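You operate a simulated robot arm through the tools that you are given. There is no shell and no other tool. Be economical: measure what you need, move in short steps, check, and stop when the job is done.

You are at the controls of a simulated robot arm. One attempt, no reset.

TASK
Put the black block from the top of the fixed bench on top of the carton on the top of the fixed bench.

Only the result counts: the job must be done as asked and must still hold three seconds after the hand-in. Knocking over, shifting, dropping, spilling or breaking anything else fails it.

THE ROBOT
A 7-joint arm with a two-finger parallel gripper, fixed in place. Base frame: the origin is at the foot of the arm, x ahead of it, y to its left, z up; the work surface is at about z = 0. Units: m, rad, N and s.
With the tool pointing down near the work surface it reaches from about 0.24 to 0.62 m from the base axis. Its first joint turns from -1.152 to 1.152 rad. Payload 2.6 kg.
Tool frame: the origin (TCP) lies between the finger pads and is the grasp point; the fingertips stand 0.03 m ahead of it; z points along the fingers, y is the line along which they close. The gripper opens to 0.094 m. The fingers are 0.028 m wide and 0.01 m thick; the gripper's body (0.05 by 0.096 m) begins 0.055 m behind the TCP.
Orientation is told as [roll, pitch, yaw] about the base's x, y, z axes, in that order, counted from this pose: with the fingers straight down and closing along the base's y, the tool's x points along the base's -x, its y along +y and its z along -z.

THE INTERFACE
- The arm moves only by the tool jog_arm. Its argument "steps" is a list of rows, each an object of numbers (a shift or turn left out is 0, a gripper value left out holds the last): "tx", "ty", "tz": the shift along the tool's x, y, z in m; "ax", "ay", "az": the turn, a rotation vector about the tool's x, y, z in rad; "hand": the closure in counts, from 0 (fully open) to 255 (shut). In form: [{"tx": .., "ty": .., "tz": .., "ax": .., "ay": .., "az": .., "hand": ..}, ...]. A call has 1 to 8 rows; each row shifts and turns the commanded pose from where the row before left it, along the tool's axes as they then stand. A row lasts 0.2 s, in which the tool goes at most 0.05 m and 0.15 rad; a call with a longer step from one row to the next is refused whole, and so is a gripper value outside its range. A pose out of reach is approached as far as the arm can. The call stops where the force on the tool passes 40 N (or 10 N more than at its start, if that is more) or the arm is blocked; 0.2 s more then pass. The fingers move at their own pace (about 0.072 m/s each) and stop on an object; they squeeze with about 35 N. The grip force told is the motor's: it shows also when the fingers shut on nothing. Time passes only in rows, and 0.2 s behind the last, so rows that do not move let the fingers close. The reply holds the time, the measured pose of the TCP, the force on the tool along the base axes, the opening and the grip force, in the units named above and with some noise.
- Cameras (640 x 400 px; columns grow to the right, rows downward): "scene" is fixed at [0.0379, 0.4347, 0.5603]; the picture's right is [-0.75, -0.67, 0.00], its down [-0.40, 0.45, -0.80] and it looks along [0.53, -0.60, -0.60] (base axes); focal length 307 px, centre (320, 200). "wrist" rides on the gripper at [-0.037, 0, -0.058] in the tool frame; the picture's right is [0.00, -1.00, 0.00], its down [0.97, 0.00, -0.24] and it looks along [0.24, 0.00, 0.97] (tool axes); focal length 218 px, centre (320, 200). There is no depth. A picture from a camera that has moved, and an enlarged one, comes with that camera's place and axes in the base frame and with its lens.
- get_image(camera): a new picture of that camera. No time passes.
- zoom(camera, box): a new picture of the part [left, top, right, bottom] of that camera's present view, enlarged. No time passes.
- hand_in(): hands the job in; it is judged then, once.

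Work in short steps. Places have to be worked out from the pictures, the camera data and where the tool is seen: move nearer, look again, correct. Check each grasp and each placing, and mend what went wrong. You have 90 turns and 42 pictures in all, those below and enlarged ones among them. Open the gripper and draw the arm clear of the work before you hand the job in, unless the task says otherwise; then end with one line.

The tools are called after ">>>" as a command line: name --argument value ..., lists and objects as JSON in quotes. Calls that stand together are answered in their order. jog_arm: Moves the arm, as the interface text tells. Its arguments: {"type":"object","properties":{"steps":{"type":"array","items":{"type":"object","properties":{"tx":{"type":"number"},"ty":{"type":"number"},"tz":{"type":"number"},"ax":{"type":"number"},"ay":{"type":"number"},"az":{"type":"number"},"hand":{"type":"number"}}}}},"required":["steps"]} The other tools are called the same way: get_image (camera) takes a picture; zoom (camera, box) takes an enlarged picture of a part of a camera's view; hand_in () hands the job in.

At the start:

```text
time: 0.0
eef_pos: [0.3572, 0.0464, 0.3545]
orientation: [-0.002, 0.0, -0.001]
force: [-0.5, -0.4, 0.5]
finger_gap: 0.0938
grip_force: 0.1
```

scene: 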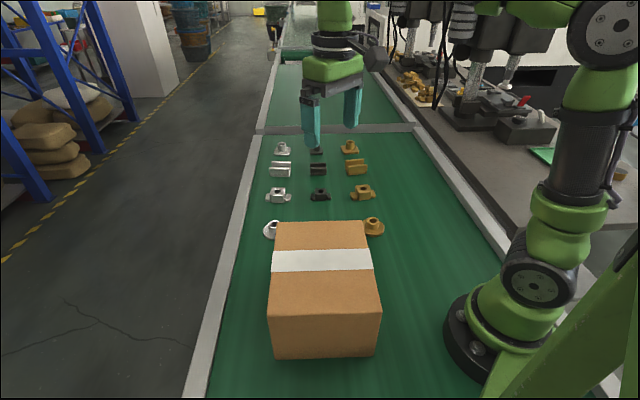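
wrist: 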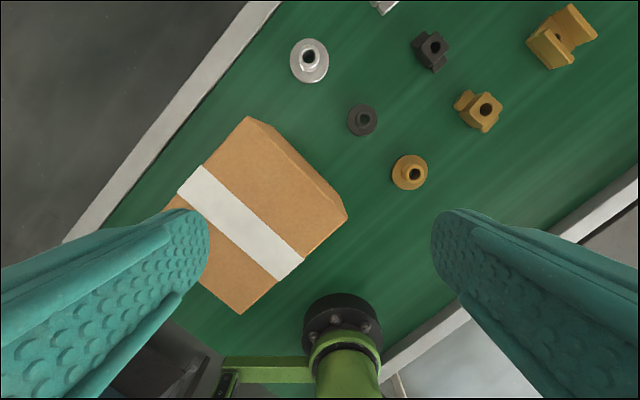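

The conveyor holds a grid of silver, black and gold parts plus the carton. I'll enlarge the parts to find which black one is the "block".

>>> zoom --camera "scene" --box '[250, 130, 400, 240]'

>>> zoom --camera "wrist" --box '[280, 0, 640, 220]'

```text
3.64 times, centred on (325, 185) of scene
camera zoom: at [0.0379, 0.4347, 0.5603], right [-0.75, -0.67, 0.0], down [-0.4, 0.45, -0.8], along [0.53, -0.6, -0.6], focal length 1117 px, centre (302, 254)
```

zoom: 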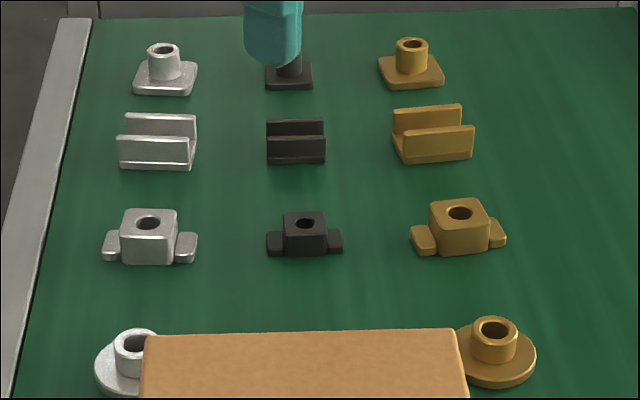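

```text
1.78 times, centred on (460, 110) of wrist
camera zoom: at [0.3944, 0.048, 0.4132], right [0.0, -1.0, 0.0], down [-0.97, 0.0, 0.24], along [-0.24, 0.0, -0.97], focal length 388 px, centre (71, 360)
```

zoom: 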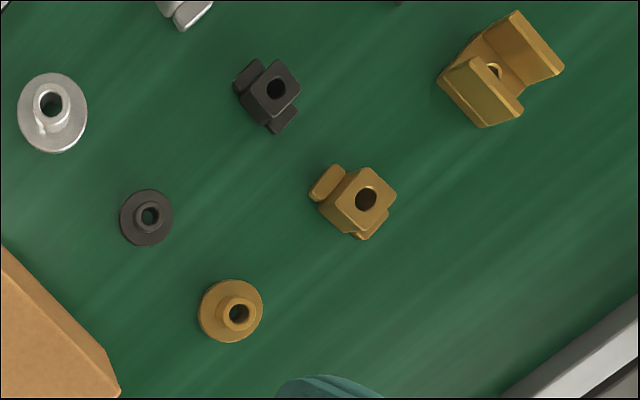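

The black block is the one with a cube body, two ears and a hole. Both views put it near (0.54, -0.13), with its ears along about (0.75, 0.67). The carton top is centred near (0.29, 0.14), at z about 0.13. I'll move above the block first.

>>> jog_arm --steps '[{"tx": -0.0285, "ty": -0.0295, "tz": 0.02, "hand": 0}, {"tx": -0.0285, "ty": -0.0295, "tz": 0.02}, {"tx": -0.0285, "ty": -0.0295, "tz": 0.02}, {"tx": -0.0285, "ty": -0.0295, "tz": 0.02}, {"tx": -0.0285, "ty": -0.0295, "tz": 0.02}, {"tx": -0.0285, "ty": -0.0295, "tz": 0.02}, {}, {}]'

>>> jog_arm --steps '[{"az": -0.144}, {"az": -0.144}, {"az": -0.144}, {"az": -0.144}, {"az": -0.144}, {}, {}]'

>>> get_image --camera "wrist"

```text
time: 1.8
eef_pos: [0.5325, -0.1336, 0.2341]
orientation: [0.0, 0.002, 0.0]
force: [-1.1, 0.0, -0.2]
finger_gap: 0.0938
grip_force: 0.0
```

```text
time: 3.4
eef_pos: [0.529, -0.1317, 0.2334]
orientation: [-0.001, 0.002, 0.72]
force: [0.4, 0.1, -1.1]
finger_gap: 0.0941
grip_force: 0.1
```

```text
37 pictures are left
camera wrist: at [0.5573, -0.1054, 0.2931], right [0.66, -0.75, 0.0], down [-0.73, -0.64, 0.24], along [-0.18, -0.16, -0.97], focal length 218 px, centre (320, 200)
```

wrist: 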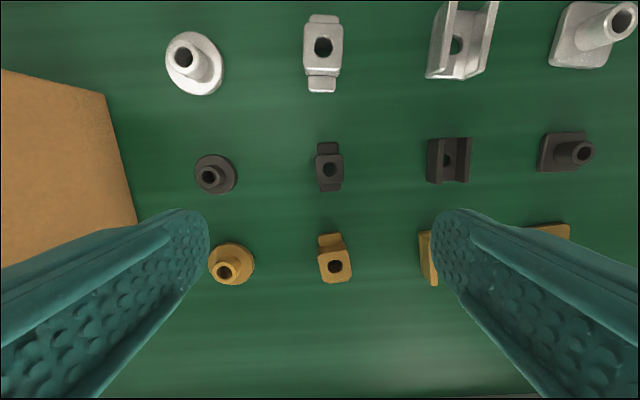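

The block's top is at about (0.544, -0.132) and the gripper is square to it. I'll centre over it and come down part way.

>>> jog_arm --steps '[{"tx": -0.0113, "ty": -0.0099}, {"tz": 0.045}, {"tz": 0.045}, {"tz": 0.035}, {}]'

>>> get_image --camera "wrist"

>>> zoom --camera "scene" --box '[250, 110, 400, 220]'

```text
time: 4.6
eef_pos: [0.5445, -0.1313, 0.1126]
orientation: [-0.001, -0.002, 0.719]
force: [0.3, 0.2, 0.5]
finger_gap: 0.094
grip_force: 0.1
```

```text
36 pictures are left
camera wrist: at [0.5722, -0.1051, 0.1718], right [0.66, -0.75, 0.0], down [-0.73, -0.64, 0.24], along [-0.18, -0.16, -0.97], focal length 218 px, centre (320, 200)
```

wrist: 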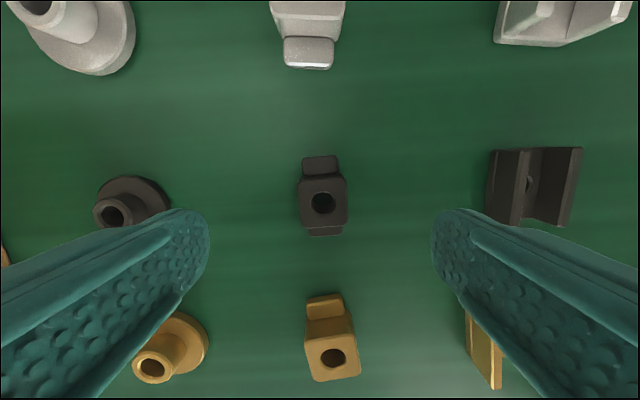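

```text
3.64 times, centred on (325, 165) of scene
camera zoom: at [0.0379, 0.4347, 0.5603], right [-0.75, -0.67, 0.0], down [-0.4, 0.45, -0.8], along [0.53, -0.6, -0.6], focal length 1117 px, centre (302, 327)
```

zoom: 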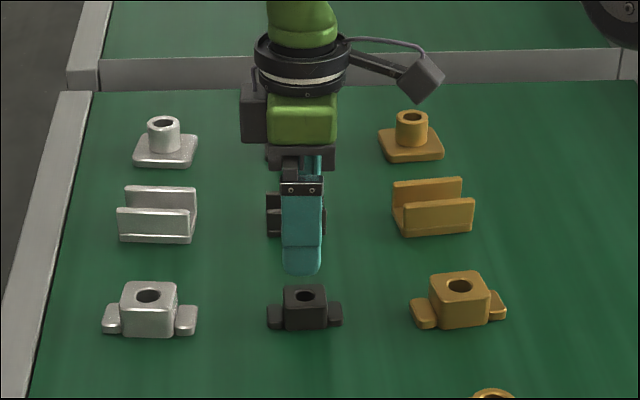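

The block sits centred between the fingers, at about (0.546, -0.131). I'll go straight down to z of about 0.036 and close.

>>> jog_arm --steps '[{"tz": 0.03}, {"tz": 0.03}, {"tz": 0.0165}, {}]'

>>> jog_arm --steps '[{"hand": 255}, {}, {}, {}, {}]'

>>> get_image --camera "wrist"

>>> zoom --camera "scene" --box '[250, 130, 400, 240]'

```text
time: 5.6
eef_pos: [0.5434, -0.1318, 0.0342]
orientation: [-0.001, 0.0, 0.719]
force: [-0.7, -0.1, -0.3]
finger_gap: 0.094
grip_force: 0.1
```

```text
time: 6.8
eef_pos: [0.545, -0.133, 0.0361]
orientation: [-0.001, 0.0, 0.719]
force: [1.4, -2.6, 1.4]
finger_gap: 0.0338
grip_force: 34.1
```

```text
34 pictures are left
camera wrist: at [0.5716, -0.106, 0.0936], right [0.66, -0.75, 0.0], down [-0.73, -0.64, 0.24], along [-0.18, -0.16, -0.97], focal length 218 px, centre (320, 200)
```

wrist: 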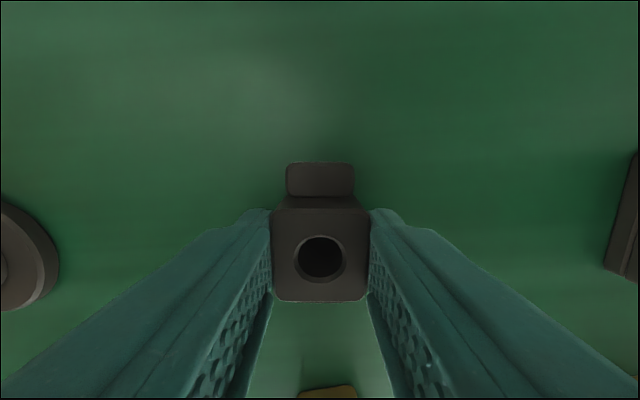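

```text
3.64 times, centred on (325, 185) of scene
camera zoom: at [0.0379, 0.4347, 0.5603], right [-0.75, -0.67, 0.0], down [-0.4, 0.45, -0.8], along [0.53, -0.6, -0.6], focal length 1117 px, centre (302, 254)
```

zoom: 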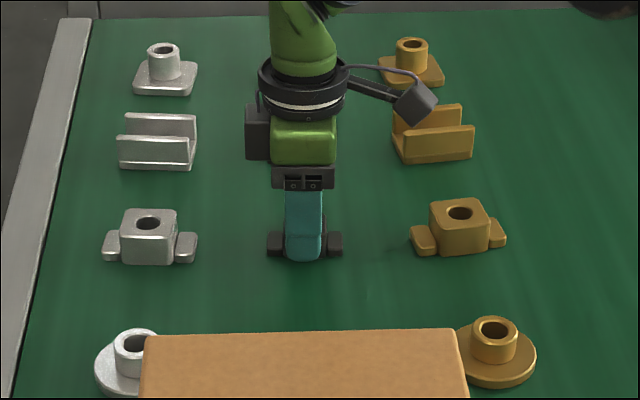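

The grip holds at a 34 mm gap and 34 N. I'll lift straight up, then check the hold and remeasure the carton.

>>> jog_arm --steps '[{"tz": -0.03}, {"tz": -0.045}, {"tz": -0.045}, {"tz": -0.045}, {"tz": -0.045}, {"tz": -0.02}, {}]'

>>> get_image --camera "scene"

>>> get_image --camera "wrist"

```text
time: 8.4
eef_pos: [0.5406, -0.1302, 0.2615]
orientation: [0.001, 0.0, 0.72]
force: [-0.3, -0.3, -2.1]
finger_gap: 0.0341
grip_force: 34.9
```

```text
32 pictures are left
```

scene: 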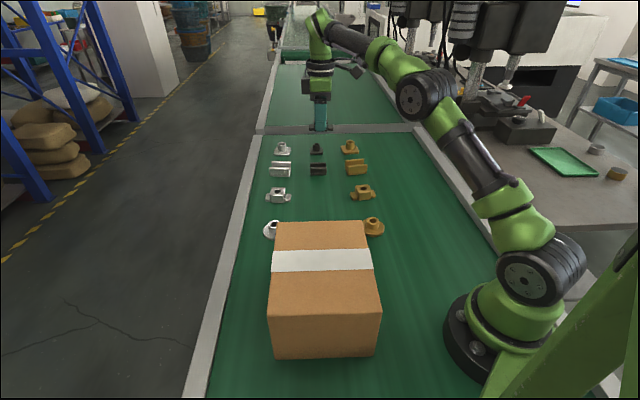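

```text
31 pictures are left
camera wrist: at [0.5696, -0.104, 0.3205], right [0.66, -0.75, 0.0], down [-0.73, -0.64, 0.24], along [-0.18, -0.16, -0.97], focal length 218 px, centre (320, 200)
```

wrist: 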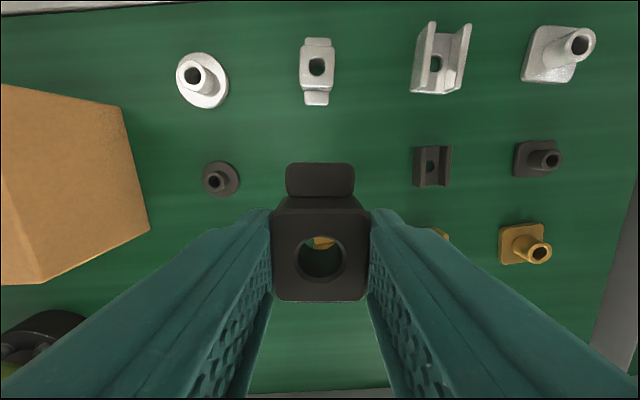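

The block is held and nothing else moved. I'll carry it along the belt at this height to above the carton.

>>> jog_arm --steps '[{"tx": 0.001, "ty": 0.046}, {"tx": 0.001, "ty": 0.046}, {"tx": 0.001, "ty": 0.046}, {"tx": 0.001, "ty": 0.046}, {"tx": 0.001, "ty": 0.046}, {"tx": 0.001, "ty": 0.046}, {"tx": 0.001, "ty": 0.046}, {"tx": 0.001, "ty": 0.046}]'

>>> get_image --camera "scene"

>>> get_image --camera "wrist"

```text
time: 10.2
eef_pos: [0.2951, 0.1417, 0.2651]
orientation: [0.002, -0.001, 0.719]
force: [0.3, 0.6, -2.9]
finger_gap: 0.0337
grip_force: 35.0
```

```text
30 pictures are left
```

scene: 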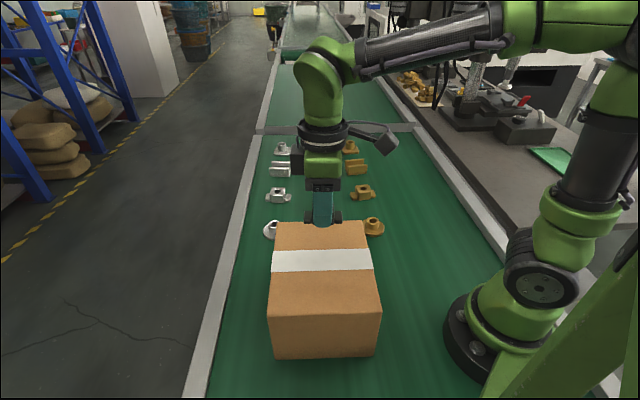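

```text
29 pictures are left
camera wrist: at [0.3227, 0.1679, 0.3228], right [0.66, -0.75, 0.0], down [-0.73, -0.64, 0.24], along [-0.18, -0.16, -0.97], focal length 218 px, centre (320, 200)
```

wrist: 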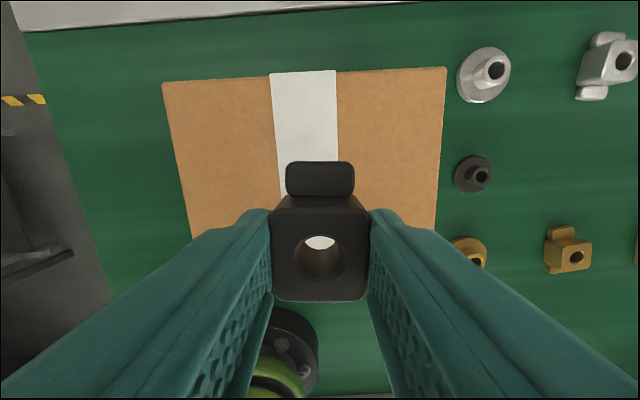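

Combining both views, the carton top is at z of about 0.13–0.155, so block contact should come at a TCP height of about 0.17–0.19. I'll shift slightly towards the centre, lower to about 0.21 and look.

>>> jog_arm --steps '[{"ty": 0.012}, {"tz": 0.03}, {"tz": 0.025}, {}]'

>>> zoom --camera "scene" --box '[240, 170, 400, 360]'

```text
time: 11.2
eef_pos: [0.286, 0.1495, 0.2094]
orientation: [-0.001, 0.001, 0.719]
force: [0.4, -0.5, -2.1]
finger_gap: 0.034
grip_force: 35.3
```

```text
2.11 times, centred on (320, 265) of scene
camera zoom: at [0.0379, 0.4347, 0.5603], right [-0.75, -0.67, 0.0], down [-0.4, 0.45, -0.8], along [0.53, -0.6, -0.6], focal length 646 px, centre (320, 63)
```

zoom: 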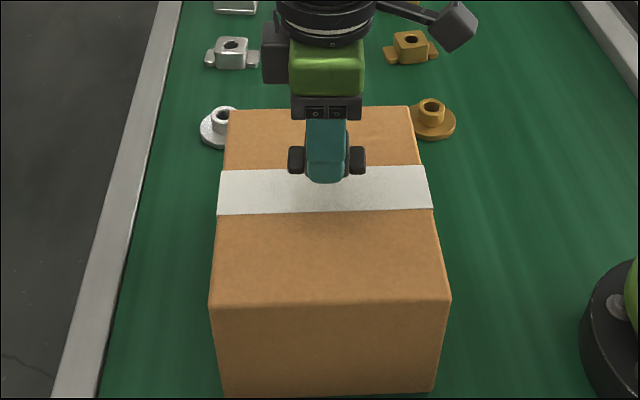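

A shadow gap remains under the block. I'll lower it in small steps, watching the force.

>>> jog_arm --steps '[{"tz": 0.004}, {"tz": 0.004}, {"tz": 0.004}, {}]'

>>> zoom --camera "scene" --box '[270, 205, 380, 280]'

```text
time: 12.2
eef_pos: [0.2882, 0.1506, 0.1965]
orientation: [0.0, 0.0, 0.72]
force: [0.5, -0.5, -2.1]
finger_gap: 0.0339
grip_force: 35.0
```

```text
5.33 times, centred on (325, 242) of scene
camera zoom: at [0.0379, 0.4347, 0.5603], right [-0.75, -0.67, 0.0], down [-0.4, 0.45, -0.8], along [0.53, -0.6, -0.6], focal length 1638 px, centre (293, -27)
```

zoom: 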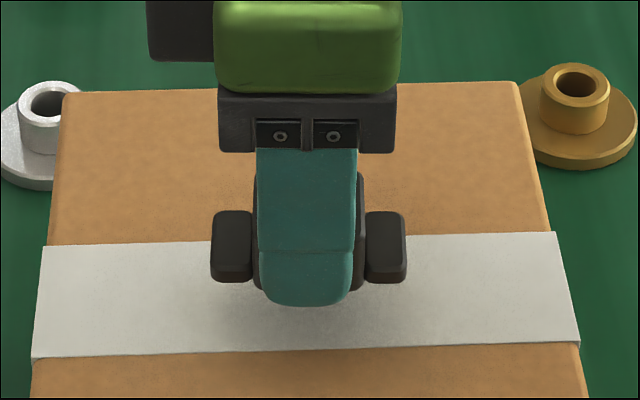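

There's no contact at 0.1965 and a gap still shows. I'll continue down in small steps.

>>> jog_arm --steps '[{"tz": 0.003}, {"tz": 0.003}, {"tz": 0.003}, {}]'

>>> zoom --camera "scene" --box '[270, 205, 380, 280]'

```text
time: 13.2
eef_pos: [0.2868, 0.1493, 0.1872]
orientation: [-0.002, 0.0, 0.719]
force: [0.1, 0.0, -1.7]
finger_gap: 0.0339
grip_force: 35.4
```

```text
5.33 times, centred on (325, 242) of scene
camera zoom: at [0.0379, 0.4347, 0.5603], right [-0.75, -0.67, 0.0], down [-0.4, 0.45, -0.8], along [0.53, -0.6, -0.6], focal length 1638 px, centre (293, -27)
```

zoom: 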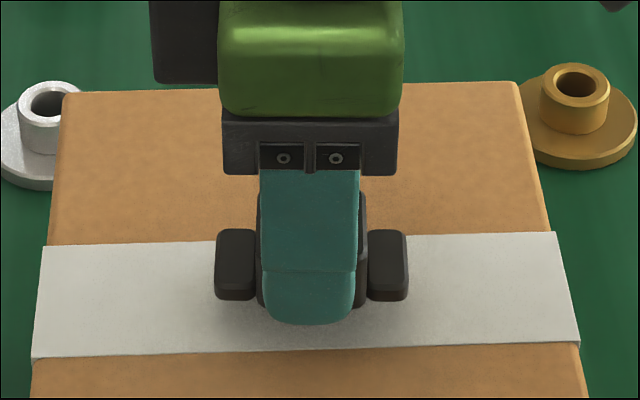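

The shadow is tightening, but there's still no contact. I'll keep stepping down.

>>> jog_arm --steps '[{"tz": 0.002}, {"tz": 0.002}, {"tz": 0.002}, {}]'

>>> jog_arm --steps '[{"tz": 0.002}, {"tz": 0.002}, {}]'

>>> zoom --camera "scene" --box '[270, 205, 380, 280]'

```text
time: 14.2
eef_pos: [0.2867, 0.1493, 0.1816]
orientation: [0.002, 0.0, 0.72]
force: [-0.5, 0.0, -2.7]
finger_gap: 0.0334
grip_force: 35.5
```

```text
time: 15.0
eef_pos: [0.2866, 0.1491, 0.1764]
orientation: [0.0, 0.001, 0.721]
force: [-0.3, 0.2, -1.8]
finger_gap: 0.0338
grip_force: 34.8
```

```text
5.33 times, centred on (325, 242) of scene
camera zoom: at [0.0379, 0.4347, 0.5603], right [-0.75, -0.67, 0.0], down [-0.4, 0.45, -0.8], along [0.53, -0.6, -0.6], focal length 1638 px, centre (293, -27)
```

zoom: 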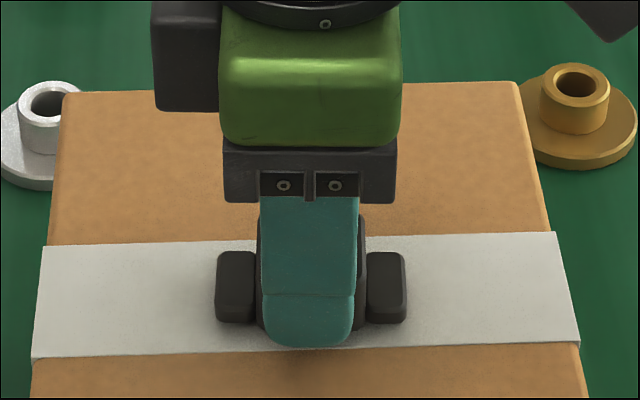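

Still no contact force at 0.176, so I'll continue gently.

>>> jog_arm --steps '[{"tz": 0.002}, {"tz": 0.002}, {}]'

>>> jog_arm --steps '[{"tz": 0.0015}, {"tz": 0.0015}, {}]'

>>> zoom --camera "scene" --box '[270, 205, 380, 280]'

```text
time: 15.8
eef_pos: [0.288, 0.1498, 0.174]
orientation: [0.0, -0.005, 0.719]
force: [-7.7, -5.1, 28.0]
finger_gap: 0.0341
grip_force: 34.6
```

```text
time: 16.6
eef_pos: [0.2888, 0.1508, 0.171]
orientation: [-0.003, -0.004, 0.719]
force: [-0.3, 1.2, 29.6]
finger_gap: 0.034
grip_force: 34.7
```

```text
5.33 times, centred on (325, 242) of scene
camera zoom: at [0.0378, 0.4347, 0.5604], right [-0.75, -0.67, 0.0], down [-0.4, 0.45, -0.8], along [0.53, -0.6, -0.6], focal length 1638 px, centre (293, -27)
```

zoom: 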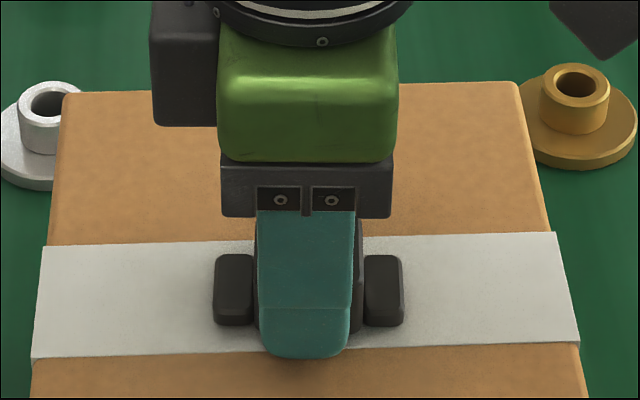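

The block has made contact with 29 N upward and sits on the tape. I'll ease up by about 1.5 mm to relieve the pressure, then open.

>>> jog_arm --steps '[{"tz": -0.0015}, {}]'

>>> jog_arm --steps '[{"hand": 0}, {}, {}, {}, {}]'

>>> get_image --camera "wrist"

```text
time: 17.2
eef_pos: [0.2871, 0.1493, 0.1701]
orientation: [0.001, 0.002, 0.721]
force: [3.5, 1.0, 8.9]
finger_gap: 0.0339
grip_force: 35.3
```

```text
time: 18.4
eef_pos: [0.2871, 0.1497, 0.172]
orientation: [-0.001, 0.0, 0.719]
force: [-0.3, -0.6, -0.5]
finger_gap: 0.094
grip_force: 0.1
```

```text
23 pictures are left
camera wrist: at [0.3148, 0.1759, 0.2298], right [0.66, -0.75, 0.0], down [-0.73, -0.64, 0.24], along [-0.18, -0.16, -0.97], focal length 218 px, centre (320, 200)
```

wrist: 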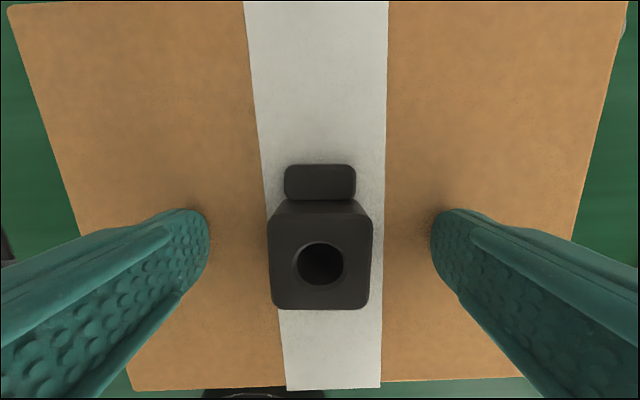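

The block is released and rests near the middle of the carton. I'll rise straight up and clear.

>>> jog_arm --steps '[{"tz": -0.03}, {"tz": -0.045}, {"tz": -0.045}, {"tz": -0.03}, {}, {}]'

>>> get_image --camera "scene"

>>> get_image --camera "wrist"

```text
time: 19.8
eef_pos: [0.2851, 0.151, 0.3234]
orientation: [0.001, 0.001, 0.72]
force: [-0.1, 0.1, -0.7]
finger_gap: 0.0941
grip_force: 0.2
```

```text
22 pictures are left
```

scene: 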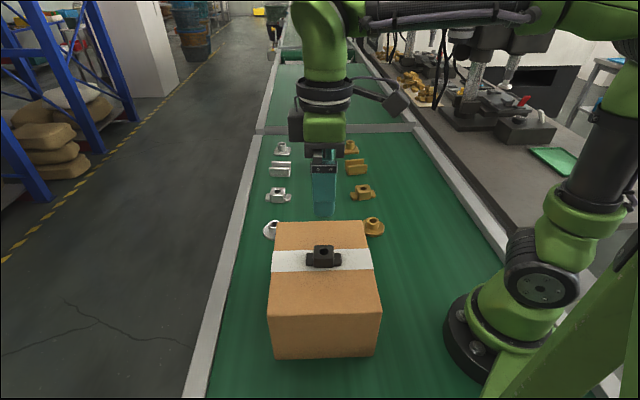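

```text
21 pictures are left
camera wrist: at [0.3128, 0.1768, 0.3811], right [0.66, -0.75, 0.0], down [-0.73, -0.64, 0.24], along [-0.18, -0.16, -0.97], focal length 218 px, centre (320, 200)
```

wrist: 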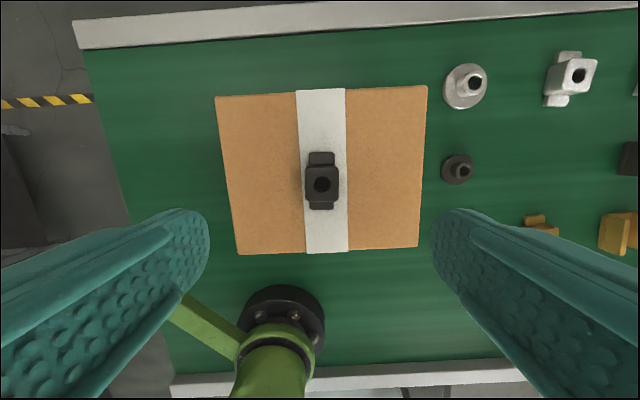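

The block stands in the middle of the carton top, the carton hasn't moved, the other parts I can see are in place, and the arm is clear. I'll hand in.

>>> hand_in

```text
The job is handed in.
```

The black block (the cube-bodied part with two ears) is resting on top of the carton near its centre; the gripper is open, the arm is clear, and the job is handed in.
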